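You operate a simulated robot arm through the tools that you are given. There is no shell and no other tool. Be economical: measure what you need, move in short steps, check, and stop when the job is done.

You run a simulated two-armed robot. Do the job below in one go: nothing can be reset, and whatever is moved stays where it is left.

JOB
Check the test piece under the magnifier: red tray if cracked, else green.
Fine: lay it on the black mat, lamp on to look; at the end lamp off, magnifier parked.

It is judged by the outcome, as a careful person would: the job done as asked, and still so three seconds after it is handed in. It fails if anything else is knocked over, pushed out of place, dropped, spilled or broken.

ROBOT AND FRAMES
Two 7-joint arms with two-finger parallel grippers on one trunk, on a base that drives. Base frame: it is fixed to the floor where the robot stands at the start and does not move with it; the origin is under the middle of the robot, x ahead of it, y to its left, z up; the surface under the hand at the start is at about z = 800. Readings come in mm, rad, newtons and seconds.
The left shoulder is at the start at [70, 177, 1195], the right one opposite. With the tool pointing down near the work surface each hand reaches from about 100 to 720 mm from the robot's upright axis, wherever it stands, measured 20 degrees to its own side. Places, roughly: inside of the green sorting tray [400, 100, 800]; inside of the red sorting tray [400, -100, 800]; lamp key [700, 500, 800]; magnifier [800, 200, 1000]; top of the black mat [500, 300, 800]. Payload 3.43 kg a hand.
The TCP of each hand is the grasp point between the finger pads, 30 mm short of the fingertips. In the tool frame z runs along the fingers and y along their closing line. The gripper opens to 94 mm. The fingers are 28 mm wide and 10 mm thick; the gripper's body (50 by 96 mm) begins 55 mm behind the TCP.
Orientation is told as [roll, pitch, yaw] about the base's x, y, z axes, in that order, counted from this pose: with the fingers straight down and closing along the base's y, the tool's x points along the base's -x, its y along +y and its z along -z.

CONTROLS
- The arms move only by the tool send_rows. It takes "left_deltas", "right_deltas" or both (then of equal length, played together; a hand with none holds still); each is a list that holds one entry, the list of rows, each a list of 7 numbers: the shift along the tool's x, y, z in units of 20 mm (1.0 is 20 mm), then the turn, a rotation vector about the tool's x, y, z in units of 6 degrees (1.0 is 6 degrees), then the finger opening in mm, from 0 to 94. In form: [[[x, y, z, rx, ry, rz, gripper], ...]]. A call has 1 to 8 rows; each row shifts and turns the commanded pose from where the row before left it, along the tool's axes as they then stand. A call with a number of a shift or a turn outside -1 to 1 is refused whole. Each row takes 0.2 s and may step no farther than 50 mm and 0.15 rad from the row before; otherwise, or with a gripper value out of range, the whole call is refused. Where a pose cannot be reached the arm comes as near as it can. A force on the tool above 90 N (or 10 N above the force at the start of the call, whichever is more), or a blocked arm, ends the call early, and 0.2 s more pass. Each finger travels about 153 mm/s and halts on what it meets, pressing with about 25 N; the grip force reading is that of the motor and also rises with nothing between the fingers. The clock runs only during rows and for 0.2 s after the last one: add rows that do not move to give the fingers time. The reply holds the time, the measured pose of the TCP, the force on the tool along the base axes, the opening and the grip force, in the units named above and with some noise, with the torque about the TCP (base axes, N m) and any sound that the robot's microphone picked up.
- Cameras (640 x 400 px; columns grow to the right, rows downward): "scene" is now at [122.2, 22.1, 1492.4]; the picture's right is [0.31, -0.95, 0.00], its down [-0.72, -0.24, -0.65] and it looks along [0.62, 0.20, -0.76] (base axes); focal length 272 px, centre (320, 200). "left" rides on the left gripper at [76, -14, -102] in its tool frame; the picture's right is [0.18, 0.98, 0.00], its down [-0.75, 0.14, -0.64] and it looks along [-0.63, 0.12, 0.77] (tool axes); focal length 243 px, centre (320, 200). "right" rides on the right gripper at [76, 14, -102] in its tool frame; the picture's right is [-0.18, 0.98, 0.00], its down [-0.75, -0.14, -0.64] and it looks along [-0.63, -0.12, 0.77] (tool axes); focal length 243 px, centre (320, 200). There is no depth. A picture from a camera that has moved, and an enlarged one, comes with that camera's place and axes in the base frame and with its lens.
- snapshot(camera): a new picture of that camera. No time passes.
- move_column(by): slides the trunk up (or, below 0, down) by that many mm; the arms and the scene camera ride with it, the base frame stays. It gives what a move gives, with no picture.
- base_move(legs): drives the robot by 1 to 6 legs, each [ahead, turn to the left] in mm and rad, along the robot's own axes; the way and the turn of a leg run together, so that a leg with both is an arc; at most 1500 mm and 3.142 rad a leg. The arms and the cameras ride along, it lands a little off, and it stops where it bumps. It gives what a move gives.
- turn_head(pan, tilt): turns the head with the scene camera to pan (to the left, within 1.501 rad either way) and tilt (down, from -0.506 to 1.204), counted from straight ahead of the robot. It gives what a move gives.
- zoom(camera, box): a new picture of the part [left, top, right, bottom] of that camera's present view, enlarged. No time passes.
- job_done(): hands the job in; it is judged then, once.

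Work in short steps. Places have to be worked out from the pictures, the camera data and where the tool is seen: move nearer, look again, correct. Check each grasp and each placing, and mend what went wrong. You have 120 turns and 88 pictures in all, those below and enlarged ones among them. Open the grippers and draw the arms clear of the work before you hand the job in, unless the task says otherwise; then end with one line.

The tools are called after "Call:" as name(argument=value, ...) on one line, values as JSON. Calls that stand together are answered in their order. send_rows: Moves the arms, as the interface text tells. Its arguments: {"type":"object","properties":{"left_deltas":{"type":"array","items":{"type":"array","items":{"type":"array","items":{"type":"number"}}}},"right_deltas":{"type":"array","items":{"type":"array","items":{"type":"array","items":{"type":"number"}}}}},"required":[]} The other tools are called the same way: move_column (by) slides the trunk up or down; base_move (legs) drives the base; turn_head (pan, tilt) turns the head that bears the scene camera; snapshot (camera) takes a picture; zoom (camera, box) takes an enlarged picture of a part of a camera's view; job_done () hands the job in.

At the start:

```text
clock: 0.0
left_position: [407.3, 425.6, 1133.3]
left_ee_rot: [0.002, 0.001, -0.005]
left_wrist_force: [-0.4, -0.2, 0.7]
left_wrist_torque: [0.05, 0.01, -0.01]
left_opening: 94.1
left_gripper_force: 0.1
right_position: [358.3, 5.1, 1161.7]
right_ee_rot: [0.0, 0.002, -0.001]
right_wrist_force: [0.0, 0.0, 0.0]
right_wrist_torque: [0.0, -0.01, -0.03]
right_opening: 94.2
right_gripper_force: 0.1
trunk travel left (down, up): [-775.0, 65.0]
robot x, y, heading: [2.4, 0.3, -0.001]
head pan, tilt: [0.319, 0.864]
```

scene: 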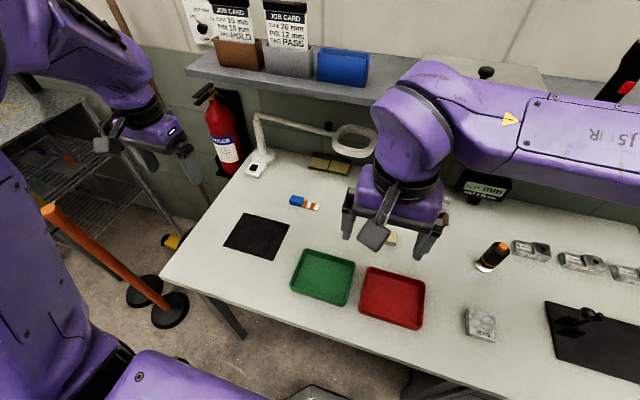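
right: 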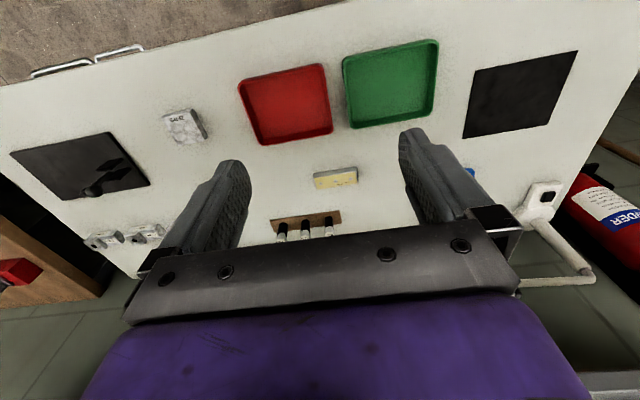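
left: 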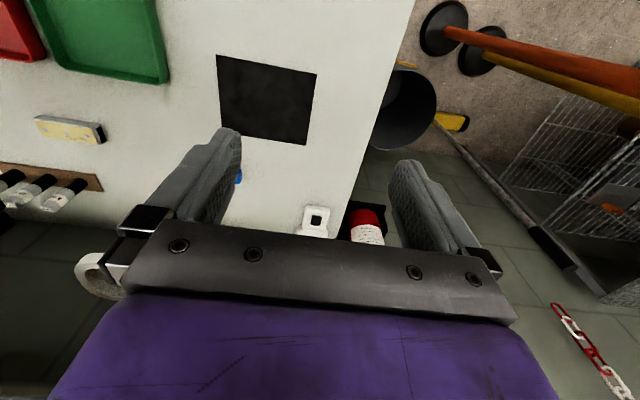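

The scene shows the mat, trays, lamp base with key, and a few small objects; I zoom in to identify the test piece, lamp key and magnifier.

Call:
zoom(camera="scene", box=[220, 100, 400, 220])

Call:
zoom(camera="right", box=[240, 120, 420, 240])

```text
3.33 times, centred on (310, 160) of scene
camera zoom: at [122.2, 22.1, 1492.4], right [0.31, -0.95, 0.0], down [-0.72, -0.24, -0.65], along [0.62, 0.2, -0.76], focal length 907 px, centre (353, 333)
```

zoom: 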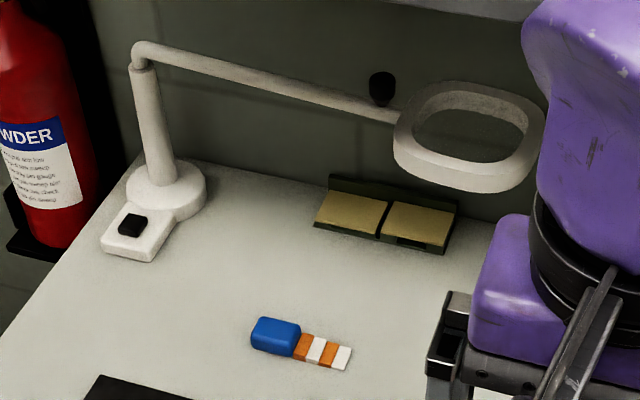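

```text
3.33 times, centred on (330, 180) of right
camera zoom: at [282.1, 18.5, 1265.0], right [0.19, 0.98, 0.0], down [0.75, -0.14, 0.64], along [0.63, -0.12, -0.77], focal length 809 px, centre (287, 267)
```

zoom: 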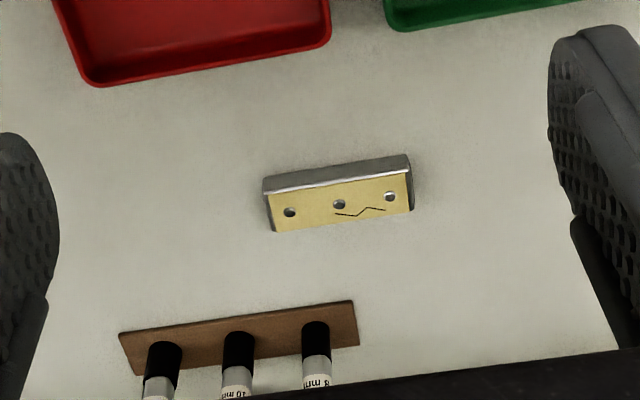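

The test piece looks like the ~96×32 mm block at about (598, -5), long side along y. I draw the right arm aside (to -y) and begin turning the left hand by -90° so the fingers close along x.

Call:
send_rows(right_deltas=[[[1, -1, 0, 0, 0, 0, 94], [1, -1, 0, 0, 0, 0, 94], [0, -1, 0, 0, 0, 0, 94], [0, -1, 0, 0, 0, 0, 94], [0, -1, 0, 0, 0, 0, 94], [0, -1, 0, 0, 0, 0, 94], [0, -1, 0, 0, 0, 0, 94], [0, -1, 0, 0, 0, 0, 94]]], left_deltas=[[[0, 0, 0, 0, 0, 1, 94], [0, 0, 0, 0, 0, 1, 94], [0, 0, 0, 0, 0, 1, 94], [0, 0, 0, 0, 0, 1, 94], [0, 0, 0, 0, 0, 1, 94], [0, 0, 0, 0, 0, 1, 94], [0, 0, 0, 0, 0, 1, 94], [0, 0, 0, 0, 0, 1, 94]]])

Call:
send_rows(right_deltas=[[[0, -1, 0, 0, 0, 0, 94], [0, -1, 0, 0, 0, 0, 94], [0, -1, 0, 0, 0, 0, 94], [0, -1, 0, 0, 0, 0, 94], [0, -1, 0, 0, 0, 0, 94], [0, -1, 0, 0, 0, 0, 94], [0, -1, 0, 0, 0, 0, 94]]], left_deltas=[[[0, 0, 0, 0, 0, 1, 94], [0, 0, 0, 0, 0, 1, 94], [0, 0, 0, 0, 0, 1, 94], [0, 0, 0, 0, 0, 1, 94], [0, 0, 0, 0, 0, 1, 94], [0, 0, 0, 0, 0, 1, 94], [0, 0, 0, 0, 0, 1, 94]]])

```text
clock: 1.8
left_position: [407.2, 424.0, 1132.8]
left_ee_rot: [0.001, 0.0, -0.842]
left_wrist_force: [0.3, -0.3, -1.0]
left_wrist_torque: [0.0, 0.01, -0.04]
left_opening: 94.1
left_gripper_force: 0.0
right_position: [319.1, -156.0, 1162.5]
right_ee_rot: [0.001, 0.001, -0.003]
right_wrist_force: [0.2, -0.1, 0.1]
right_wrist_torque: [-0.02, 0.0, 0.02]
right_opening: 94.3
right_gripper_force: 0.1
trunk travel left (down, up): [-775.0, 65.0]
robot x, y, heading: [3.6, 1.0, -0.001]
head pan, tilt: [0.319, 0.864]
```

```text
clock: 3.4
left_position: [407.1, 425.2, 1133.4]
left_ee_rot: [0.002, 0.0, -1.575]
left_wrist_force: [0.9, 0.0, 0.6]
left_wrist_torque: [-0.02, -0.01, 0.06]
left_opening: 94.1
left_gripper_force: 0.1
right_position: [315.5, -282.7, 1158.7]
right_ee_rot: [0.001, 0.0, -0.004]
right_wrist_force: [-0.2, -0.4, 0.5]
right_wrist_torque: [0.03, 0.01, 0.03]
right_opening: 93.8
right_gripper_force: 0.1
right hand out of reach, approached as far as the arm can: row 7
trunk travel left (down, up): [-775.0, 65.0]
robot x, y, heading: [1.5, -1.7, 0.005]
head pan, tilt: [0.319, 0.864]
```

Both moves worked; I take an unobstructed look at the whole bench.

Call:
snapshot(camera="scene")

Call:
zoom(camera="scene", box=[320, 130, 520, 255])

```text
82 pictures are left
camera scene: at [121.6, 22.0, 1492.4], right [0.31, -0.95, 0.0], down [-0.72, -0.24, -0.65], along [0.62, 0.2, -0.76], focal length 272 px, centre (320, 200)
```

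scene: 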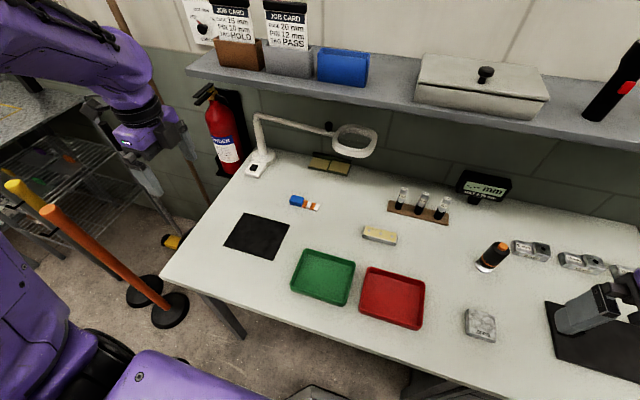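

```text
3.20 times, centred on (420, 192) of scene
camera zoom: at [121.6, 22.0, 1492.4], right [0.31, -0.95, 0.0], down [-0.72, -0.24, -0.65], along [0.62, 0.2, -0.76], focal length 871 px, centre (0, 224)
```

zoom: 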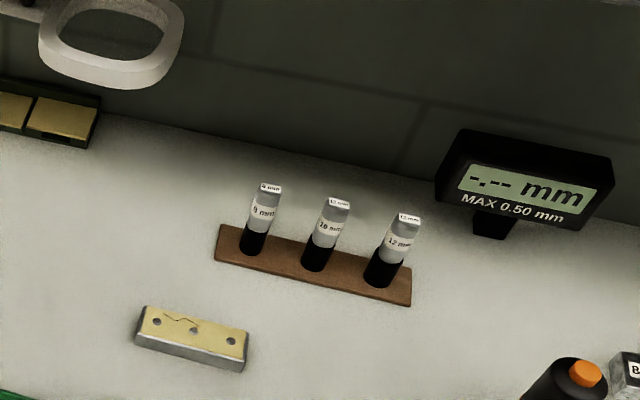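

Piece confirmed at about (597, -6), top ~820. I move the left hand over it at a height.

Call:
send_rows(left_deltas=[[[-1, 0, 0, 0, 0, 0, 94], [-1, 0.4, 0, 0, 0, 0, 94], [-1, 0.4, 0, 0, 0, 0, 94], [-1, 0.4, 0, 0, 0, 0, 94], [-1, 0.4, 0, 0, 0, 0, 94], [-1, 0.4, 0, 0, 0, 0, 94], [-1, 0.4, 0, 0, 0, 0, 94], [-1, 0.4, 0, 0, 0, 0, 94]]])

Call:
send_rows(left_deltas=[[[-1, 0.4, 0.5, 0, 0, 0, 94], [-1, 0.5, 0.5, 0, 0, 0, 94], [-1, 0.5, 0.5, 0, 0, 0, 94], [-1, 0.5, 0.5, 0, 0, 0, 94], [-1, 0.5, 0.5, 0, 0, 0, 94], [-1, 0.5, 0.5, 0, 0, 0, 94], [-1, 0.5, 0.5, 0, 0, 0, 94], [-1, 0.5, 0.5, 0, 0, 0, 94]]])

Call:
send_rows(left_deltas=[[[-1, 0.5, 0.6, 0, 0, 0, 94], [-1, 0.5, 0.6, 0, 0, 0, 94], [-1, 0.5, 0.6, 0, 0, 0, 94], [-1, 0.5, 0.6, 0, 0, 0, 94], [-1, 0.5, 0.6, 0, 0, 0, 94], [-0.5, 0.3, 0.8, 0, 0, 0, 94]]])

Call:
snapshot(camera="left")

```text
clock: 5.2
left_position: [463.5, 264.4, 1134.2]
left_ee_rot: [0.003, -0.001, -1.573]
left_wrist_force: [-0.2, -0.2, 0.8]
left_wrist_torque: [0.02, 0.05, -0.03]
left_opening: 94.1
left_gripper_force: 0.2
right_position: [317.4, -282.8, 1158.5]
right_ee_rot: [0.002, 0.0, -0.005]
right_wrist_force: [0.1, -0.7, -0.1]
right_wrist_torque: [0.0, 0.03, -0.01]
right_opening: 93.8
right_gripper_force: 0.1
trunk travel left (down, up): [-775.0, 65.0]
robot x, y, heading: [-0.7, 4.0, -0.003]
head pan, tilt: [0.319, 0.864]
```

```text
clock: 7.0
left_position: [542.6, 103.6, 1052.1]
left_ee_rot: [0.0, 0.0, -1.57]
left_wrist_force: [-0.2, -0.8, 0.3]
left_wrist_torque: [0.01, 0.03, -0.03]
left_opening: 93.7
left_gripper_force: 0.1
right_position: [317.0, -283.7, 1157.8]
right_ee_rot: [0.002, 0.002, -0.002]
right_wrist_force: [0.1, -0.2, -0.2]
right_wrist_torque: [0.04, 0.01, -0.02]
right_opening: 94.0
right_gripper_force: 0.1
trunk travel left (down, up): [-775.0, 65.0]
robot x, y, heading: [3.7, 0.9, -0.001]
head pan, tilt: [0.319, 0.864]
```

```text
clock: 8.4
left_position: [596.5, -7.4, 976.7]
left_ee_rot: [0.0, -0.001, -1.574]
left_wrist_force: [-0.3, -0.3, 0.9]
left_wrist_torque: [0.0, -0.01, -0.02]
left_opening: 93.8
left_gripper_force: 0.0
right_position: [317.3, -282.7, 1159.1]
right_ee_rot: [0.002, 0.0, -0.004]
right_wrist_force: [-0.3, -1.1, 0.0]
right_wrist_torque: [-0.03, 0.0, -0.01]
right_opening: 94.4
right_gripper_force: 0.0
trunk travel left (down, up): [-775.0, 65.0]
robot x, y, heading: [-2.4, 1.3, 0.003]
head pan, tilt: [0.319, 0.864]
```

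```text
80 pictures are left
camera left: at [581.5, 69.0, 1079.0], right [0.98, 0.18, 0.0], down [0.14, -0.75, 0.64], along [0.12, -0.63, -0.77], focal length 243 px, centre (320, 200)
```

left: 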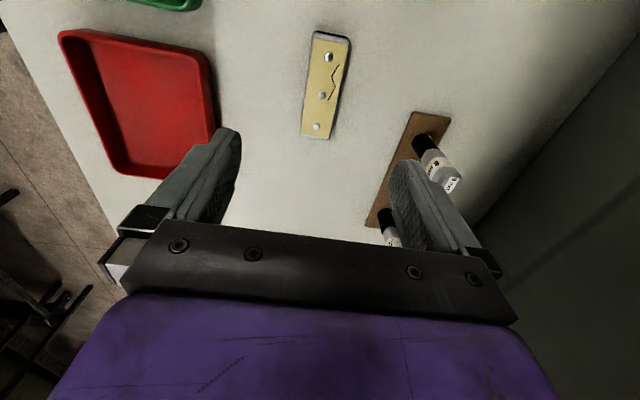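

Piece centre estimated (599, -4), well aligned with the fingers. I narrow to 64 mm, and descend to TCP z≈838.

Call:
send_rows(left_deltas=[[[0.1, 0.15, 0.9, 0, 0, 0, 64], [0, 0, 1, 0, 0, 0, 64], [0, 0, 1, 0, 0, 0, 64], [0, 0, 1, 0, 0, 0, 64], [0, 0, 1, 0, 0, 0, 64], [0, 0, 1, 0, 0, 0, 64], [0, 0, 1, 0, 0, 0, 64], [0, 0, 0, 0, 0, 0, 64]]])

Call:
snapshot(camera="left")

```text
clock: 10.2
left_position: [597.9, -5.1, 838.3]
left_ee_rot: [0.0, 0.0, -1.574]
left_wrist_force: [0.1, 0.0, 0.2]
left_wrist_torque: [0.0, 0.01, -0.01]
left_opening: 64.1
left_gripper_force: 0.0
right_position: [316.7, -282.1, 1158.0]
right_ee_rot: [0.001, 0.001, -0.003]
right_wrist_force: [0.2, 0.5, 0.2]
right_wrist_torque: [0.02, 0.0, 0.02]
right_opening: 94.0
right_gripper_force: 0.0
trunk travel left (down, up): [-775.0, 65.0]
robot x, y, heading: [-1.7, 0.0, 0.002]
head pan, tilt: [0.319, 0.864]
```

```text
79 pictures are left
camera left: at [582.6, 72.3, 940.3], right [0.98, 0.18, 0.0], down [0.14, -0.75, 0.64], along [0.12, -0.63, -0.77], focal length 243 px, centre (320, 200)
```

left: 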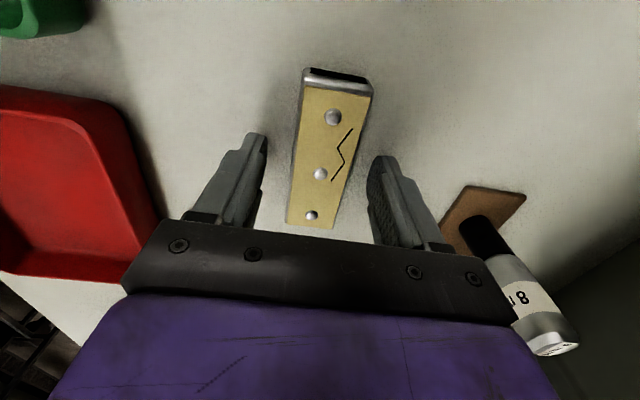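

Fingers straddle the piece; closing.

Call:
send_rows(left_deltas=[[[0, 0, 0, 0, 0, 0, 45], [0, 0, 0, 0, 0, 0, 25], [0, 0, 0, 0, 0, 0, 22], [0, 0, 0, 0, 0, 0, 22]]])

Call:
send_rows(left_deltas=[[[0, 0, -1, 0, 0, 0, 22], [0, 0, -1, 0, 0, 0, 22], [0, 0, -1, 0, 0, 0, 22], [0, 0, -1, 0, 0, 0, 22], [0, 0, -1, 0, 0, 0, 22]]])

Call:
snapshot(camera="left")

```text
clock: 11.2
left_position: [599.7, -2.6, 837.9]
left_ee_rot: [0.0, -0.002, -1.573]
left_wrist_force: [0.2, -0.1, -0.8]
left_wrist_torque: [-0.01, -0.01, 0.02]
left_opening: 35.1
left_gripper_force: 25.0
right_position: [315.9, -283.9, 1157.8]
right_ee_rot: [0.0, 0.003, -0.004]
right_wrist_force: [0.7, -0.6, 0.1]
right_wrist_torque: [-0.02, 0.0, 0.0]
right_opening: 93.9
right_gripper_force: 0.1
trunk travel left (down, up): [-775.0, 65.0]
robot x, y, heading: [-0.5, 2.8, 0.001]
head pan, tilt: [0.319, 0.864]
```

```text
clock: 12.4
left_position: [597.5, -4.3, 938.1]
left_ee_rot: [0.0, -0.002, -1.574]
left_wrist_force: [0.4, 0.0, -0.8]
left_wrist_torque: [0.0, -0.05, -0.01]
left_opening: 35.3
left_gripper_force: 24.9
right_position: [316.7, -282.8, 1159.3]
right_ee_rot: [-0.001, -0.002, -0.003]
right_wrist_force: [-0.2, 0.2, -0.5]
right_wrist_torque: [-0.04, -0.03, -0.01]
right_opening: 94.2
right_gripper_force: 0.1
trunk travel left (down, up): [-775.0, 65.0]
robot x, y, heading: [-0.3, 2.8, 0.003]
head pan, tilt: [0.319, 0.864]
```

```text
78 pictures are left
camera left: at [581.5, 71.2, 1041.0], right [0.98, 0.18, 0.0], down [0.14, -0.75, 0.64], along [0.12, -0.63, -0.77], focal length 243 px, centre (320, 200)
```

left: 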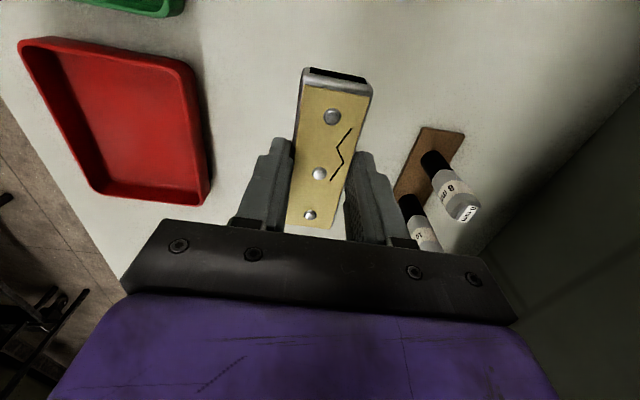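

Held firmly (35 mm). I carry it to above the mat centre (490, 345).

Call:
send_rows(left_deltas=[[[1, -0.3, 0, 0, 0, 0, 22], [1, -0.3, 0, 0, 0, 0, 22], [1, -0.3, 0, 0, 0, 0, 22], [1, -0.3, 0, 0, 0, 0, 22], [1, -0.3, 0, 0, 0, 0, 22], [1, -0.3, 0, 0, 0, 0, 22], [1, -0.3, 0, 0, 0, 0, 22], [1, -0.3, 0, 0, 0, 0, 22]]])

Call:
send_rows(left_deltas=[[[1, -0.3, 0, 0, 0, 0, 22], [1, -0.3, 0, 0, 0, 0, 22], [1, -0.3, 0, 0, 0, 0, 22], [1, -0.3, 0, 0, 0, 0, 22], [1, -0.3, 0, 0, 0, 0, 22], [1, -0.3, 0, 0, 0, 0, 22], [1, -0.3, 0, 0, 0, 0, 22], [1, -0.3, 0, 0, 0, 0, 22]]])

Call:
send_rows(left_deltas=[[[1, -0.3, 0, 0, 0, 0, 22], [0.45, -0.3, 0, 0, 0, 0, 22], [0, 0, 1, 0, 0, 0, 22]]])

Call:
snapshot(camera="left")

Call:
snapshot(camera="scene")

```text
clock: 14.2
left_position: [551.4, 157.0, 938.0]
left_ee_rot: [0.0, 0.0, -1.575]
left_wrist_force: [-0.1, 0.4, -0.8]
left_wrist_torque: [-0.01, 0.0, 0.04]
left_opening: 35.3
left_gripper_force: 24.8
right_position: [315.9, -282.9, 1160.5]
right_ee_rot: [0.0, 0.0, -0.004]
right_wrist_force: [-0.5, -0.3, 0.0]
right_wrist_torque: [-0.02, 0.02, 0.02]
right_opening: 94.0
right_gripper_force: 0.1
trunk travel left (down, up): [-775.0, 65.0]
robot x, y, heading: [3.5, 2.2, -0.004]
head pan, tilt: [0.319, 0.864]
```

```text
clock: 16.0
left_position: [503.4, 317.3, 940.5]
left_ee_rot: [0.003, 0.0, -1.576]
left_wrist_force: [0.0, -0.2, -0.8]
left_wrist_torque: [-0.04, -0.04, 0.01]
left_opening: 35.1
left_gripper_force: 25.1
right_position: [316.3, -282.4, 1160.2]
right_ee_rot: [-0.001, 0.0, -0.004]
right_wrist_force: [1.4, 0.2, -0.9]
right_wrist_torque: [-0.01, -0.02, 0.0]
right_opening: 94.1
right_gripper_force: 0.0
trunk travel left (down, up): [-775.0, 65.0]
robot x, y, heading: [-3.2, -3.1, 0.002]
head pan, tilt: [0.319, 0.864]
```

```text
clock: 16.8
left_position: [492.7, 345.3, 920.5]
left_ee_rot: [0.0, 0.0, -1.576]
left_wrist_force: [0.2, -1.5, -1.0]
left_wrist_torque: [0.0, 0.01, 0.0]
left_opening: 35.2
left_gripper_force: 24.8
right_position: [317.6, -283.6, 1158.2]
right_ee_rot: [0.002, 0.002, -0.004]
right_wrist_force: [0.9, 1.1, 0.1]
right_wrist_torque: [0.04, 0.03, -0.03]
right_opening: 94.1
right_gripper_force: 0.1
trunk travel left (down, up): [-775.0, 65.0]
robot x, y, heading: [-0.1, -3.3, 0.005]
head pan, tilt: [0.319, 0.864]
```

```text
77 pictures are left
camera left: at [477.5, 421.1, 1022.1], right [0.98, 0.18, 0.0], down [0.14, -0.75, 0.64], along [0.12, -0.63, -0.77], focal length 243 px, centre (320, 200)
```

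left: 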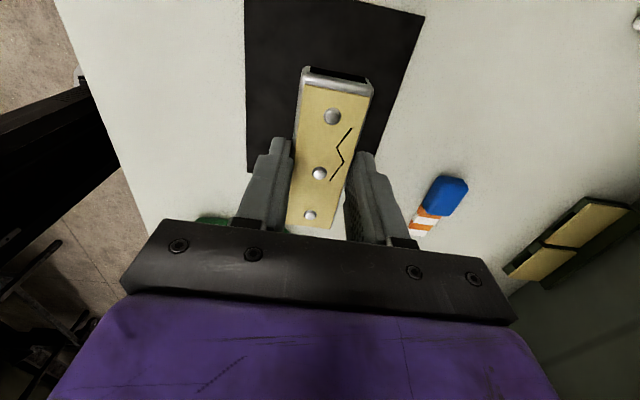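

```text
76 pictures are left
camera scene: at [123.7, 21.7, 1492.2], right [0.31, -0.95, 0.0], down [-0.72, -0.24, -0.65], along [0.62, 0.2, -0.76], focal length 272 px, centre (320, 200)
```

scene: 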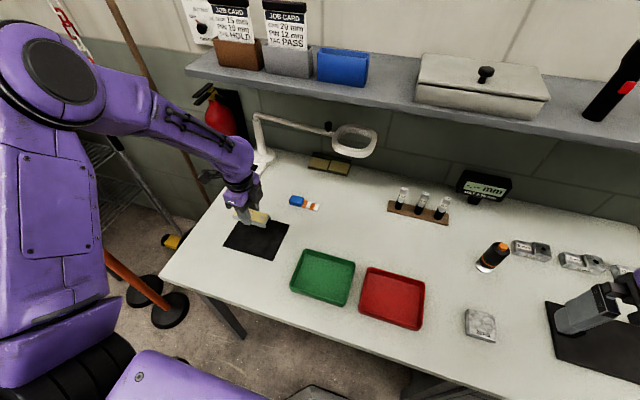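

Over the mat centre; lowering to 841 gently.

Call:
send_rows(left_deltas=[[[0, 0, 1, 0, 0, 0, 22], [0, 0, 1, 0, 0, 0, 22], [0, 0, 1, 0, 0, 0, 22], [0, 0, 0.5, 0, 0, 0, 22], [0, 0, 0.4, 0, 0, 0, 22], [0, 0, 0, 0, 0, 0, 22]]])

```text
clock: 18.2
left_position: [491.8, 346.6, 840.4]
left_ee_rot: [0.001, 0.0, -1.574]
left_wrist_force: [0.7, 0.4, 2.0]
left_wrist_torque: [-0.01, 0.05, 0.04]
left_opening: 35.3
left_gripper_force: 24.8
right_position: [315.5, -282.6, 1160.8]
right_ee_rot: [0.0, 0.0, -0.003]
right_wrist_force: [-0.4, -0.6, -0.3]
right_wrist_torque: [-0.01, 0.06, 0.0]
right_opening: 93.9
right_gripper_force: 0.1
trunk travel left (down, up): [-775.0, 65.0]
robot x, y, heading: [-0.3, -0.3, 0.003]
head pan, tilt: [0.319, 0.864]
```

Light contact felt; release and rise.

Call:
send_rows(left_deltas=[[[0, 0, 0, 0, 0, 0, 50], [0, 0, 0, 0, 0, 0, 64], [0, 0, -0.5, 0, 0, 0, 64], [0, 0, -1, 0, 0, 0, 64], [0, 0, -1, 0, 0, 0, 64], [0, 0, -1, 0, 0, 0, 64], [0, 0, -1, 0, 0, 0, 64], [0, 0, -1, 0, 0, 0, 64]]])

Call:
send_rows(left_deltas=[[[0, 0, -1, 0, 0, 0, 64], [0, 0, -1, 0, 0, 0, 64], [0, 0, -1, 0, 0, 0, 64], [0, 0, -1, 0, 0, 0, 64], [0, 0, -1, 0, 0, 0, 64], [0, 0, -1, 0, 0, 0, 64], [0, 0, -1, 0, 0, 0, 64], [0, 0, -1, 0, 0, 0, 64]]])

Call:
snapshot(camera="left")

```text
clock: 20.0
left_position: [491.9, 344.6, 951.9]
left_ee_rot: [0.0, 0.0, -1.573]
left_wrist_force: [0.7, -0.4, -0.8]
left_wrist_torque: [-0.01, 0.0, -0.01]
left_opening: 64.0
left_gripper_force: 0.1
right_position: [315.8, -284.2, 1158.5]
right_ee_rot: [0.002, 0.001, -0.004]
right_wrist_force: [0.1, 0.0, -0.3]
right_wrist_torque: [-0.02, 0.0, 0.03]
right_opening: 93.9
right_gripper_force: 0.1
trunk travel left (down, up): [-775.0, 65.0]
robot x, y, heading: [-2.9, -1.4, 0.0]
head pan, tilt: [0.319, 0.864]
```

```text
clock: 21.8
left_position: [492.1, 345.4, 1110.6]
left_ee_rot: [0.0, 0.001, -1.574]
left_wrist_force: [-0.6, 1.0, 0.2]
left_wrist_torque: [0.01, -0.05, -0.02]
left_opening: 64.0
left_gripper_force: 0.1
right_position: [316.3, -283.4, 1158.3]
right_ee_rot: [0.002, 0.0, -0.003]
right_wrist_force: [-1.3, 0.5, -0.5]
right_wrist_torque: [-0.05, 0.0, -0.01]
right_opening: 93.8
right_gripper_force: 0.0
trunk travel left (down, up): [-775.0, 65.0]
robot x, y, heading: [0.0, 0.6, -0.001]
head pan, tilt: [0.319, 0.864]
```

```text
75 pictures are left
camera left: at [476.1, 421.2, 1213.2], right [0.98, 0.18, 0.0], down [0.14, -0.75, 0.64], along [0.12, -0.63, -0.77], focal length 243 px, centre (320, 200)
```

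left: 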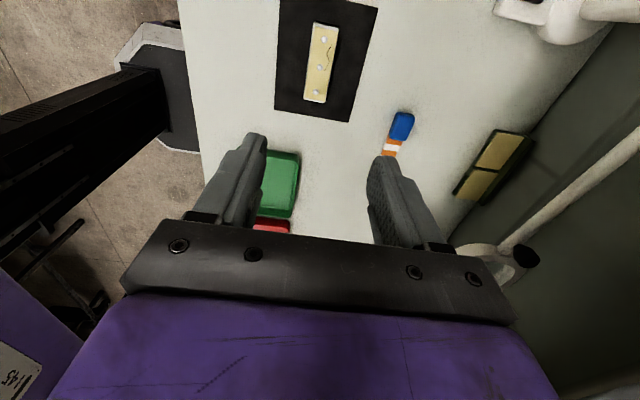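

Piece lies on the mat. Next I need the lamp key (~(734, 475)) and the magnifier, which are beyond comfortable reach; I look down at the table edge and the robot base to see whether driving in is safe.

Call:
turn_head(pan=0.0, tilt=1.2)

Call:
snapshot(camera="scene")

Call:
turn_head(pan=0.5, tilt=0.7)

Call:
zoom(camera="scene", box=[200, 100, 520, 300])

```text
clock: 22.6
left_position: [492.8, 346.3, 1109.9]
left_ee_rot: [-0.002, 0.0, -1.575]
left_wrist_force: [0.4, -0.1, -0.6]
left_wrist_torque: [-0.01, -0.03, 0.01]
left_opening: 64.1
left_gripper_force: 0.0
right_position: [316.5, -282.7, 1158.0]
right_ee_rot: [0.001, 0.001, -0.003]
right_wrist_force: [0.2, -0.4, 0.7]
right_wrist_torque: [0.0, 0.01, 0.02]
right_opening: 94.0
right_gripper_force: 0.1
trunk travel left (down, up): [-775.0, 65.0]
robot x, y, heading: [-0.1, 0.7, -0.001]
head pan, tilt: [0.0, 1.201]
```

```text
74 pictures are left
camera scene: at [104.8, -2.1, 1469.8], right [0.0, -1.0, 0.0], down [-0.93, 0.0, -0.36], along [0.36, 0.0, -0.93], focal length 272 px, centre (320, 200)
```

scene: 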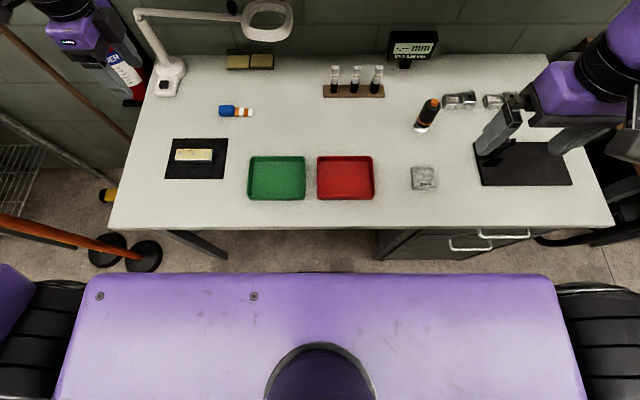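

```text
clock: 23.6
left_position: [492.6, 346.3, 1109.9]
left_ee_rot: [0.0, -0.001, -1.574]
left_wrist_force: [0.0, -0.6, 0.1]
left_wrist_torque: [0.01, 0.0, 0.01]
left_opening: 63.9
left_gripper_force: 0.1
right_position: [317.5, -283.1, 1159.0]
right_ee_rot: [0.0, 0.0, -0.004]
right_wrist_force: [-0.9, 0.0, 0.8]
right_wrist_torque: [-0.02, -0.03, 0.01]
right_opening: 94.1
right_gripper_force: 0.0
trunk travel left (down, up): [-775.0, 65.0]
robot x, y, heading: [4.2, -5.9, -0.0]
head pan, tilt: [0.499, 0.7]
```

```text
2.00 times, centred on (360, 200) of scene
camera zoom: at [123.2, 38.2, 1505.7], right [0.48, -0.88, 0.0], down [-0.57, -0.31, -0.76], along [0.67, 0.37, -0.64], focal length 544 px, centre (240, 200)
```

zoom: 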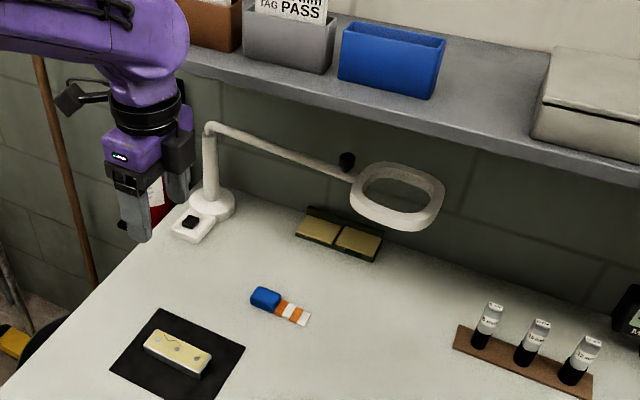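

Base estimate: key at (733, 476, ~825), knob on the magnifier arm at ~(785, 215, 1020); the drawers make driving in risky, so I'll reach with a forward-tilted tool. I turn the left hand to yaw +24° and tilt it forward, fingers closed.

Call:
send_rows(left_deltas=[[[0, 0, 0, 0, 0, -1, 0], [0, 0, 0, 0, 0, -1, 0], [0, 0, 0, 0, 0, -1, 0], [0, 0, 0, 0, 0, -1, 0], [0, 0, 0, 0, 0, -1, 0], [0, 0, 0, 0, 0, -1, 0], [0, 0, 0, 0, 0, -1, 0], [0, 0, 0, 0, 0, -1, 0]]])

Call:
send_rows(left_deltas=[[[0, 0, 0, 0, 0, -1, 0], [0, 0, 0, 0, 0, -1, 0], [0, 0, 0, 0, 0, -1, 0], [0, 0, 0, 0, 0, -1, 0], [0, 0, 0, 0, 0, -1, 0], [0, 0, 0, 0, 0, -1, 0], [0, 0, 0, 0, 0, -1, 0], [0, 0, 0, 0, 0, -1, 0]]])

Call:
send_rows(left_deltas=[[[0, 0, 0, 0, 0, -1, 0], [0, 0, 0, 0, 0, -1, 0], [0, 0, 0, 0, -1, 0, 0], [0, 0, 0, 0, -1, 0, 0], [0, 0, 0, 0, -1, 0, 0], [0, 0, 0, 0, -1, 0, 0], [0, 0, 0, 0, -1, 0, 0], [0, 0, 0, 0, -1, 0, 0]]])

```text
clock: 25.4
left_position: [491.4, 345.8, 1110.9]
left_ee_rot: [0.0, -0.001, -0.735]
left_wrist_force: [-0.6, -0.2, -0.6]
left_wrist_torque: [0.0, -0.01, 0.02]
left_opening: 0.0
left_gripper_force: 24.8
right_position: [315.9, -284.6, 1158.3]
right_ee_rot: [0.002, 0.002, -0.002]
right_wrist_force: [-0.2, -0.3, 0.2]
right_wrist_torque: [-0.01, -0.01, -0.02]
right_opening: 94.0
right_gripper_force: 0.0
trunk travel left (down, up): [-775.0, 65.0]
robot x, y, heading: [1.5, 2.7, 0.003]
head pan, tilt: [0.499, 0.7]
```

```text
clock: 27.1
left_position: [492.7, 346.0, 1111.6]
left_ee_rot: [0.0, 0.001, 0.105]
left_wrist_force: [0.3, 0.1, -0.6]
left_wrist_torque: [0.01, 0.01, -0.01]
left_opening: 0.0
left_gripper_force: 25.1
right_position: [316.8, -282.2, 1159.4]
right_ee_rot: [0.001, 0.001, -0.005]
right_wrist_force: [0.2, 0.7, 0.3]
right_wrist_torque: [-0.02, -0.04, 0.01]
right_opening: 94.2
right_gripper_force: 0.0
trunk travel left (down, up): [-775.0, 65.0]
robot x, y, heading: [-2.7, 1.8, 0.001]
head pan, tilt: [0.499, 0.7]
```

```text
clock: 28.9
left_position: [491.9, 344.0, 1112.3]
left_ee_rot: [0.002, -0.631, 0.312]
left_wrist_force: [0.2, -0.2, -0.6]
left_wrist_torque: [0.0, -0.02, -0.01]
left_opening: 0.0
left_gripper_force: 24.5
right_position: [315.5, -282.9, 1158.6]
right_ee_rot: [0.002, 0.0, -0.003]
right_wrist_force: [0.2, -0.6, -0.3]
right_wrist_torque: [0.03, 0.02, 0.01]
right_opening: 94.0
right_gripper_force: 0.0
trunk travel left (down, up): [-775.0, 65.0]
robot x, y, heading: [-1.2, -1.6, 0.003]
head pan, tilt: [0.499, 0.7]
```

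Now moving toward a hover point above the key (tip ~40 mm above it).

Call:
send_rows(left_deltas=[[[-0.21, 0.15, 0.96, 0, 0, 0, 0], [-0.21, 0.15, 0.96, 0, 0, 0, 0], [-0.21, 0.15, 0.96, 0, 0, 0, 0], [-0.21, 0.15, 0.96, 0, 0, 0, 0], [-0.21, 0.15, 0.96, 0, 0, 0, 0], [-0.21, 0.15, 0.96, 0, 0, 0, 0], [-0.21, 0.15, 0.96, 0, 0, 0, 0], [-0.21, 0.15, 0.96, 0, 0, 0, 0]]])

Call:
send_rows(left_deltas=[[[-0.21, 0.15, 0.96, 0, 0, 0, 0], [-0.21, 0.15, 0.96, 0, 0, 0, 0], [-0.21, 0.15, 0.96, 0, 0, 0, 0], [-0.21, 0.15, 0.96, 0, 0, 0, 0], [-0.21, 0.15, 0.96, 0, 0, 0, 0], [-0.21, 0.15, 0.96, 0, 0, 0, 0]]])

Call:
snapshot(camera="left")

Call:
zoom(camera="scene", box=[200, 100, 520, 300])

```text
clock: 30.8
left_position: [596.2, 404.0, 1005.9]
left_ee_rot: [-0.001, -0.629, 0.311]
left_wrist_force: [0.7, -0.1, -0.5]
left_wrist_torque: [0.01, 0.03, 0.01]
left_opening: 0.0
left_gripper_force: 25.6
right_position: [317.6, -282.4, 1158.6]
right_ee_rot: [0.0, 0.001, -0.004]
right_wrist_force: [0.1, 0.4, -0.7]
right_wrist_torque: [0.0, 0.01, -0.01]
right_opening: 94.1
right_gripper_force: 0.1
trunk travel left (down, up): [-775.0, 65.0]
robot x, y, heading: [-0.5, 1.9, -0.0]
head pan, tilt: [0.499, 0.7]
```

```text
clock: 32.1
left_position: [674.8, 449.0, 928.5]
left_ee_rot: [0.0, -0.628, 0.31]
left_wrist_force: [0.2, 0.0, 0.2]
left_wrist_torque: [0.02, 0.01, -0.05]
left_opening: 0.0
left_gripper_force: 25.1
right_position: [318.0, -282.0, 1158.7]
right_ee_rot: [0.0, 0.001, -0.004]
right_wrist_force: [0.8, 0.8, -1.1]
right_wrist_torque: [0.01, -0.01, 0.0]
right_opening: 93.8
right_gripper_force: 0.1
trunk travel left (down, up): [-775.0, 65.0]
robot x, y, heading: [1.2, -0.3, 0.002]
head pan, tilt: [0.499, 0.7]
```

```text
72 pictures are left
camera left: at [561.0, 398.4, 965.2], right [-0.44, 0.89, -0.11], down [0.18, 0.21, 0.96], along [0.88, 0.41, -0.25], focal length 243 px, centre (320, 200)
```

left: 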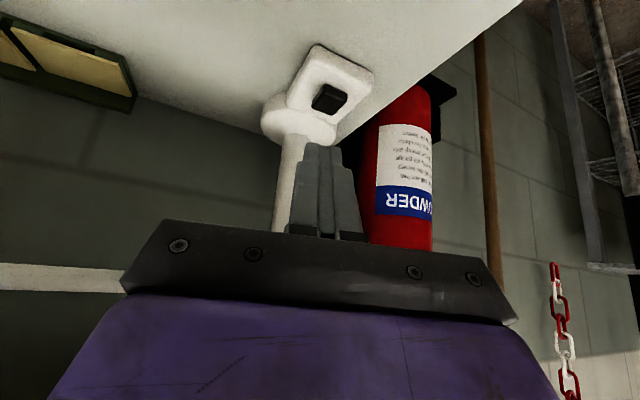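

```text
2.00 times, centred on (360, 200) of scene
camera zoom: at [124.2, 39.0, 1505.7], right [0.48, -0.88, 0.0], down [-0.57, -0.31, -0.76], along [0.67, 0.37, -0.64], focal length 544 px, centre (240, 200)
```

zoom: 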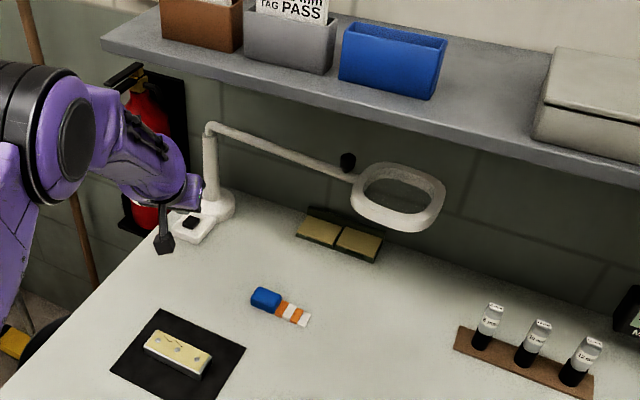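

Both views agree: key centre ≈(731, 475, 822). Lower front edge of the fingertips will touch; I approach along the tool axis to ~12 mm short.

Call:
send_rows(left_deltas=[[[0, 0.1, 1, 0, 0, 0, 0], [0, 0.1, 1, 0, 0, 0, 0], [0, 0.1, 1, 0, 0, 0, 0], [0, 0.07, 1, 0, 0, 0, 0]]])

Call:
snapshot(camera="left")

Call:
zoom(camera="scene", box=[250, 170, 346, 230])

```text
clock: 33.1
left_position: [716.5, 470.9, 863.5]
left_ee_rot: [0.0, -0.627, 0.313]
left_wrist_force: [-0.1, 1.0, -0.8]
left_wrist_torque: [0.01, 0.0, 0.01]
left_opening: 0.1
left_gripper_force: 25.3
right_position: [317.4, -282.6, 1158.6]
right_ee_rot: [0.0, 0.002, -0.004]
right_wrist_force: [1.0, 1.4, -0.2]
right_wrist_torque: [-0.02, 0.03, 0.01]
right_opening: 93.9
right_gripper_force: 0.0
trunk travel left (down, up): [-775.0, 65.0]
robot x, y, heading: [2.6, -0.0, 0.004]
head pan, tilt: [0.499, 0.7]
```

```text
70 pictures are left
camera left: at [604.0, 418.9, 901.9], right [-0.44, 0.89, -0.11], down [0.18, 0.21, 0.96], along [0.88, 0.41, -0.25], focal length 243 px, centre (320, 200)
```

left: 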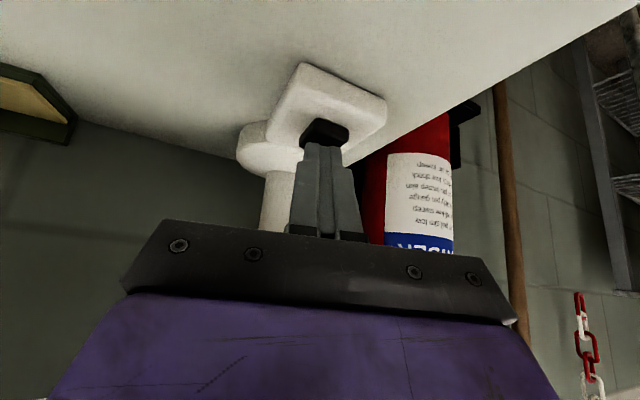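

```text
6.67 times, centred on (298, 200) of scene
camera zoom: at [124.5, 39.2, 1505.7], right [0.48, -0.88, 0.0], down [-0.57, -0.31, -0.76], along [0.67, 0.37, -0.65], focal length 1814 px, centre (467, 200)
```

zoom: 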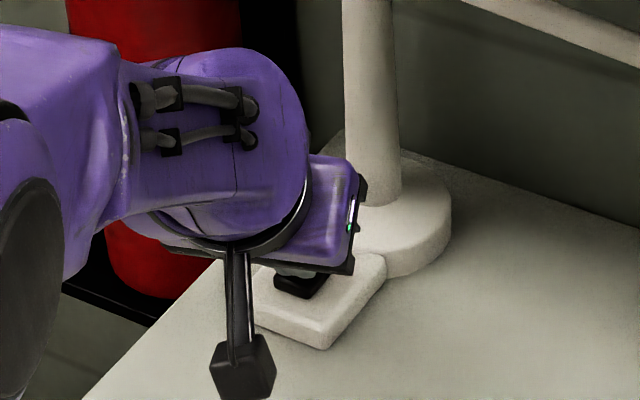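

Fingertips are right over the key. Pressing straight down in small 3 mm steps.

Call:
send_rows(left_deltas=[[[0.09, 0, 0.12, 0, 0, 0, 0], [0.09, 0, 0.12, 0, 0, 0, 0], [0.09, 0, 0.12, 0, 0, 0, 0]]])

```text
clock: 34.0
left_position: [715.6, 468.8, 857.2]
left_ee_rot: [0.001, -0.633, 0.315]
left_wrist_force: [-0.3, 0.8, 9.0]
left_wrist_torque: [0.03, -0.02, 0.04]
left_opening: 0.0
left_gripper_force: 25.1
right_position: [315.7, -283.6, 1158.5]
right_ee_rot: [0.002, -0.001, -0.004]
right_wrist_force: [0.6, -0.4, 0.5]
right_wrist_torque: [0.03, -0.03, 0.01]
right_opening: 94.1
right_gripper_force: 0.0
trunk travel left (down, up): [-775.0, 65.0]
robot x, y, heading: [2.3, -0.7, -0.003]
head pan, tilt: [0.499, 0.7]
heard: click
```

A click was heard at 9 N. I back off along the tool axis and check that the lamp is on.

Call:
send_rows(left_deltas=[[[-0.3, 0, -0.5, 0, 0, 0, 0], [0, 0, -1, 0, 0, 0, 0], [0, 0, -1, 0, 0, 0, 0], [0, 0, -1, 0, 0, 0, 0], [0, 0, -1, 0, 0, 0, 0], [0, 0, -1, 0, 0, 0, 0], [0, 0, -1, 0, 0, 0, 0], [0, 0, -1, 0, 0, 0, 0]]])

Call:
zoom(camera="scene", box=[240, 120, 480, 270])

```text
clock: 35.8
left_position: [637.0, 444.4, 981.4]
left_ee_rot: [0.0, -0.632, 0.311]
left_wrist_force: [0.3, 0.0, -0.1]
left_wrist_torque: [0.03, 0.0, 0.02]
left_opening: 0.0
left_gripper_force: 25.1
right_position: [315.7, -284.1, 1159.3]
right_ee_rot: [0.002, 0.001, -0.004]
right_wrist_force: [-0.2, -0.1, -0.6]
right_wrist_torque: [0.04, 0.0, 0.06]
right_opening: 94.3
right_gripper_force: 0.1
trunk travel left (down, up): [-775.0, 65.0]
robot x, y, heading: [-1.2, -1.1, -0.004]
head pan, tilt: [0.499, 0.7]
```

```text
2.67 times, centred on (360, 195) of scene
camera zoom: at [122.0, 37.7, 1505.9], right [0.48, -0.88, 0.0], down [-0.56, -0.31, -0.77], along [0.67, 0.37, -0.64], focal length 726 px, centre (213, 213)
```

zoom: 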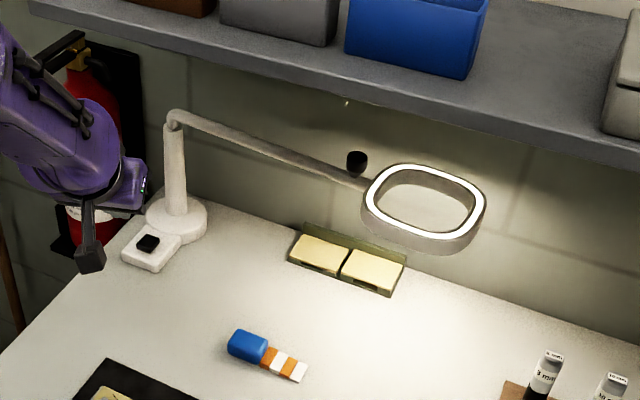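

Lamp is on. For the magnifier I'll come at the knob with a nearly horizontal tool pointing (+x, slightly −y); I first yaw by −41° and tilt another 24°.

Call:
send_rows(left_deltas=[[[0, 0, 0, 0.58, 0, 0.79, 50], [0, 0, 0, 0.58, 0, 0.79, 50], [0, 0, 0, 0.58, 0, 0.79, 50], [0, 0, 0, 0.58, 0, 0.79, 50], [0, 0, 0, 0.58, 0, 0.79, 50], [0, 0, 0, 0.58, 0, 0.79, 50], [0, 0, 0, 0.58, 0, 0.79, 50]]])

Call:
send_rows(left_deltas=[[[0, 0, 0, 0, -1, 0, 50], [0, 0, 0, 0, -1, 0, 50], [0, 0, 0, 0, -1, 0, 50], [0, 0, 0, 0, -1, 0, 50]]])

```text
clock: 37.4
left_position: [637.4, 444.0, 979.4]
left_ee_rot: [-0.005, -0.632, -0.406]
left_wrist_force: [-0.3, 0.3, 0.2]
left_wrist_torque: [0.01, 0.03, 0.0]
left_opening: 50.1
left_gripper_force: 0.0
right_position: [315.7, -282.6, 1159.1]
right_ee_rot: [0.0, 0.002, -0.002]
right_wrist_force: [-0.3, 0.1, -0.8]
right_wrist_torque: [0.01, -0.03, 0.01]
right_opening: 94.2
right_gripper_force: 0.1
trunk travel left (down, up): [-775.0, 65.0]
robot x, y, heading: [1.8, -0.8, 0.002]
head pan, tilt: [0.499, 0.7]
```

```text
clock: 38.4
left_position: [637.6, 445.8, 979.3]
left_ee_rot: [-0.006, -1.05, -0.401]
left_wrist_force: [0.2, 0.7, -0.3]
left_wrist_torque: [0.0, -0.01, 0.01]
left_opening: 50.0
left_gripper_force: 0.0
right_position: [317.1, -279.7, 1159.7]
right_ee_rot: [-0.001, 0.0, -0.003]
right_wrist_force: [0.3, 0.3, 0.0]
right_wrist_torque: [-0.03, -0.01, 0.02]
right_opening: 94.0
right_gripper_force: 0.1
trunk travel left (down, up): [-775.0, 65.0]
robot x, y, heading: [2.5, 3.6, -0.002]
head pan, tilt: [0.499, 0.7]
```

Now a staging move to ~110 mm short of the knob along the tool axis, then look with the hand camera.

Call:
send_rows(left_deltas=[[[-0.925, -0.969, 0.41, 0, 0, 0, 50], [-0.925, -0.969, 0.41, 0, 0, 0, 50], [-0.925, -0.969, 0.41, 0, 0, 0, 50], [-0.925, -0.969, 0.41, 0, 0, 0, 50], [-0.925, -0.969, 0.41, 0, 0, 0, 50], [-0.925, -0.969, 0.41, 0, 0, 0, 50], [-0.925, -0.969, 0.41, 0, 0, 0, 50], [-0.925, -0.969, 0.41, 0, 0, 0, 50]]])

Call:
snapshot(camera="left")

Call:
zoom(camera="scene", box=[280, 120, 440, 220])

```text
clock: 40.1
left_position: [695.5, 248.4, 1075.9]
left_ee_rot: [-0.005, -1.048, -0.405]
left_wrist_force: [0.3, 0.3, 0.3]
left_wrist_torque: [-0.03, 0.02, -0.01]
left_opening: 50.0
left_gripper_force: 0.0
right_position: [316.4, -283.8, 1157.9]
right_ee_rot: [0.002, 0.001, -0.004]
right_wrist_force: [0.6, -0.5, 0.2]
right_wrist_torque: [0.01, -0.03, 0.04]
right_opening: 94.0
right_gripper_force: 0.0
trunk travel left (down, up): [-775.0, 65.0]
robot x, y, heading: [0.1, 1.3, -0.001]
head pan, tilt: [0.499, 0.7]
```

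```text
67 pictures are left
camera left: at [571.7, 284.7, 1060.7], right [0.3, 0.94, -0.16], down [-0.11, 0.2, 0.97], along [0.95, -0.28, 0.16], focal length 243 px, centre (320, 200)
```

left: 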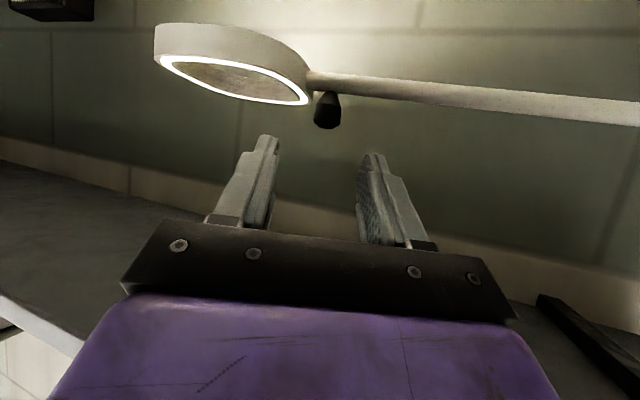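

```text
4.00 times, centred on (360, 170) of scene
camera zoom: at [123.4, 36.6, 1505.8], right [0.48, -0.88, 0.0], down [-0.57, -0.31, -0.77], along [0.67, 0.37, -0.64], focal length 1088 px, centre (160, 320)
```

zoom: 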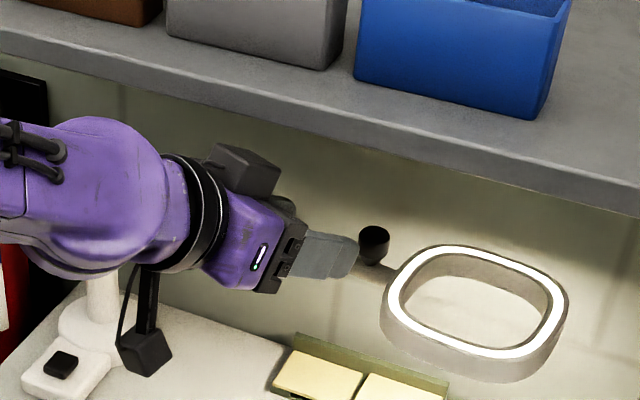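

Knob centre ≈(785, 216), spanning z≈1003–1034 above the arm tube, ring edge close beside it (top ≈1013). I'll grip the upper knob with the fingertip corner at z≈1016; first three fifths of the approach, then look.

Call:
send_rows(left_deltas=[[[-0.11, 0.067, 0.85, 0, 0, 0, 40], [-0.11, 0.067, 0.85, 0, 0, 0, 40], [-0.11, 0.067, 0.85, 0, 0, 0, 40], [0, 0, 0, 0, 0, 0, 40]]])

Call:
snapshot(camera="left")

Call:
zoom(camera="scene", box=[320, 145, 416, 205])

```text
clock: 41.1
left_position: [740.4, 236.0, 1057.6]
left_ee_rot: [-0.005, -1.051, -0.403]
left_wrist_force: [0.3, -0.5, -0.5]
left_wrist_torque: [-0.02, -0.03, 0.01]
left_opening: 40.0
left_gripper_force: 0.0
right_position: [316.6, -282.1, 1159.0]
right_ee_rot: [-0.001, -0.001, -0.003]
right_wrist_force: [-0.2, 0.5, -0.3]
right_wrist_torque: [-0.03, 0.0, -0.01]
right_opening: 94.2
right_gripper_force: 0.1
trunk travel left (down, up): [-775.0, 65.0]
robot x, y, heading: [0.4, 3.5, 0.003]
head pan, tilt: [0.499, 0.7]
```

```text
65 pictures are left
camera left: at [616.6, 272.1, 1041.4], right [0.31, 0.94, -0.16], down [-0.11, 0.2, 0.97], along [0.95, -0.28, 0.16], focal length 243 px, centre (320, 200)
```

left: 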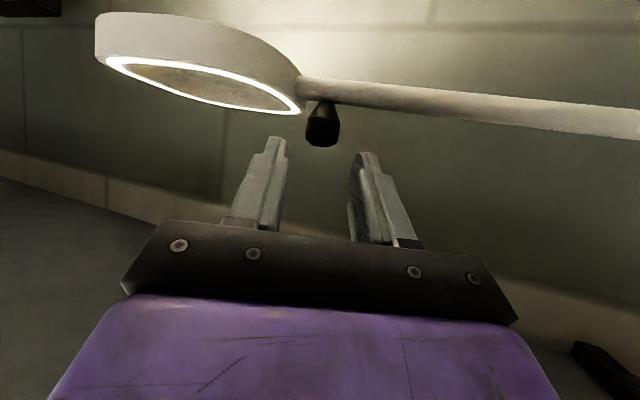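

```text
6.67 times, centred on (368, 175) of scene
camera zoom: at [123.0, 38.3, 1505.8], right [0.48, -0.88, 0.0], down [-0.57, -0.31, -0.77], along [0.67, 0.37, -0.64], focal length 1814 px, centre (0, 367)
```

zoom: 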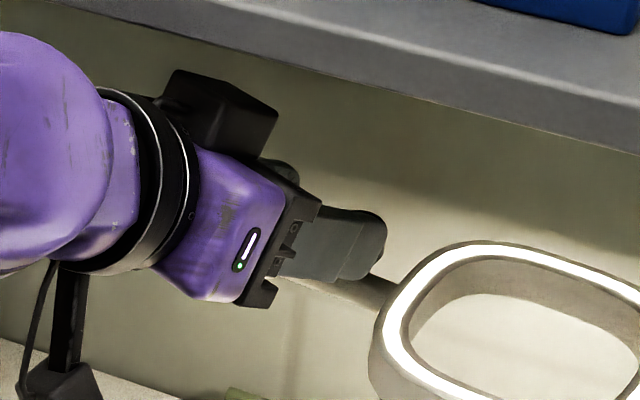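

Knob head spans z≈1013–1034 and is laterally centred. Finish the approach (36 mm) and look.

Call:
send_rows(left_deltas=[[[-0.09, 0.01, 0.9, 0, 0, 0, 40], [-0.09, 0.01, 0.9, 0, 0, 0, 40], [0, 0, 0, 0, 0, 0, 40]]])

Call:
zoom(camera="left", box=[220, 80, 420, 205])

```text
clock: 42.0
left_position: [771.1, 221.0, 1041.1]
left_ee_rot: [-0.004, -1.049, -0.402]
left_wrist_force: [-0.4, -0.5, 0.1]
left_wrist_torque: [-0.02, 0.02, 0.01]
left_opening: 39.9
left_gripper_force: 0.1
right_position: [315.9, -282.3, 1159.0]
right_ee_rot: [0.0, 0.0, -0.003]
right_wrist_force: [-0.6, 1.0, -0.8]
right_wrist_torque: [-0.01, 0.0, 0.0]
right_opening: 94.2
right_gripper_force: 0.0
trunk travel left (down, up): [-775.0, 65.0]
robot x, y, heading: [0.4, -0.5, 0.004]
head pan, tilt: [0.499, 0.7]
```

```text
3.20 times, centred on (320, 142) of left
camera zoom: at [647.5, 258.3, 1026.2], right [0.3, 0.94, -0.16], down [-0.11, 0.2, 0.97], along [0.95, -0.28, 0.16], focal length 776 px, centre (320, 384)
```

zoom: 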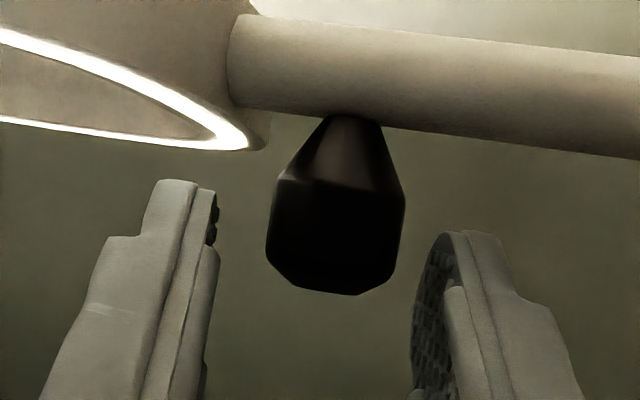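

Fingers straddle the knob head; nudge 4 mm further and close.

Call:
send_rows(left_deltas=[[[0.05, 0, 0.2, 0, 0, 0, 40], [0, 0, 0, 0, 0, 0, 30], [0, 0, 0, 0, 0, 0, 15], [0, 0, 0, 0, 0, 0, 12], [0, 0, 0, 0, 0, 0, 12]]])

Call:
zoom(camera="left", box=[220, 80, 420, 205])

```text
clock: 43.1
left_position: [775.4, 220.8, 1037.8]
left_ee_rot: [-0.008, -1.048, -0.402]
left_wrist_force: [0.2, 0.4, -1.1]
left_wrist_torque: [0.0, -0.06, 0.02]
left_opening: 23.1
left_gripper_force: 45.3
right_position: [317.2, -282.5, 1159.6]
right_ee_rot: [0.0, 0.001, -0.005]
right_wrist_force: [-0.1, 0.5, 0.1]
right_wrist_torque: [-0.01, -0.04, -0.03]
right_opening: 94.1
right_gripper_force: 0.0
trunk travel left (down, up): [-775.0, 65.0]
robot x, y, heading: [2.1, 1.7, 0.002]
head pan, tilt: [0.499, 0.7]
```

```text
3.20 times, centred on (320, 142) of left
camera zoom: at [650.9, 257.9, 1022.9], right [0.3, 0.94, -0.16], down [-0.11, 0.2, 0.97], along [0.95, -0.28, 0.16], focal length 776 px, centre (320, 384)
```

zoom: 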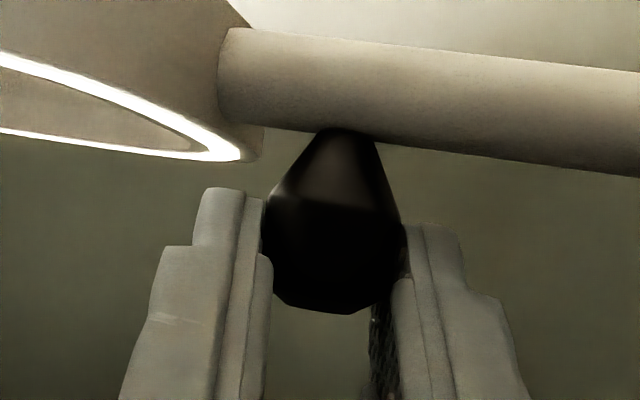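

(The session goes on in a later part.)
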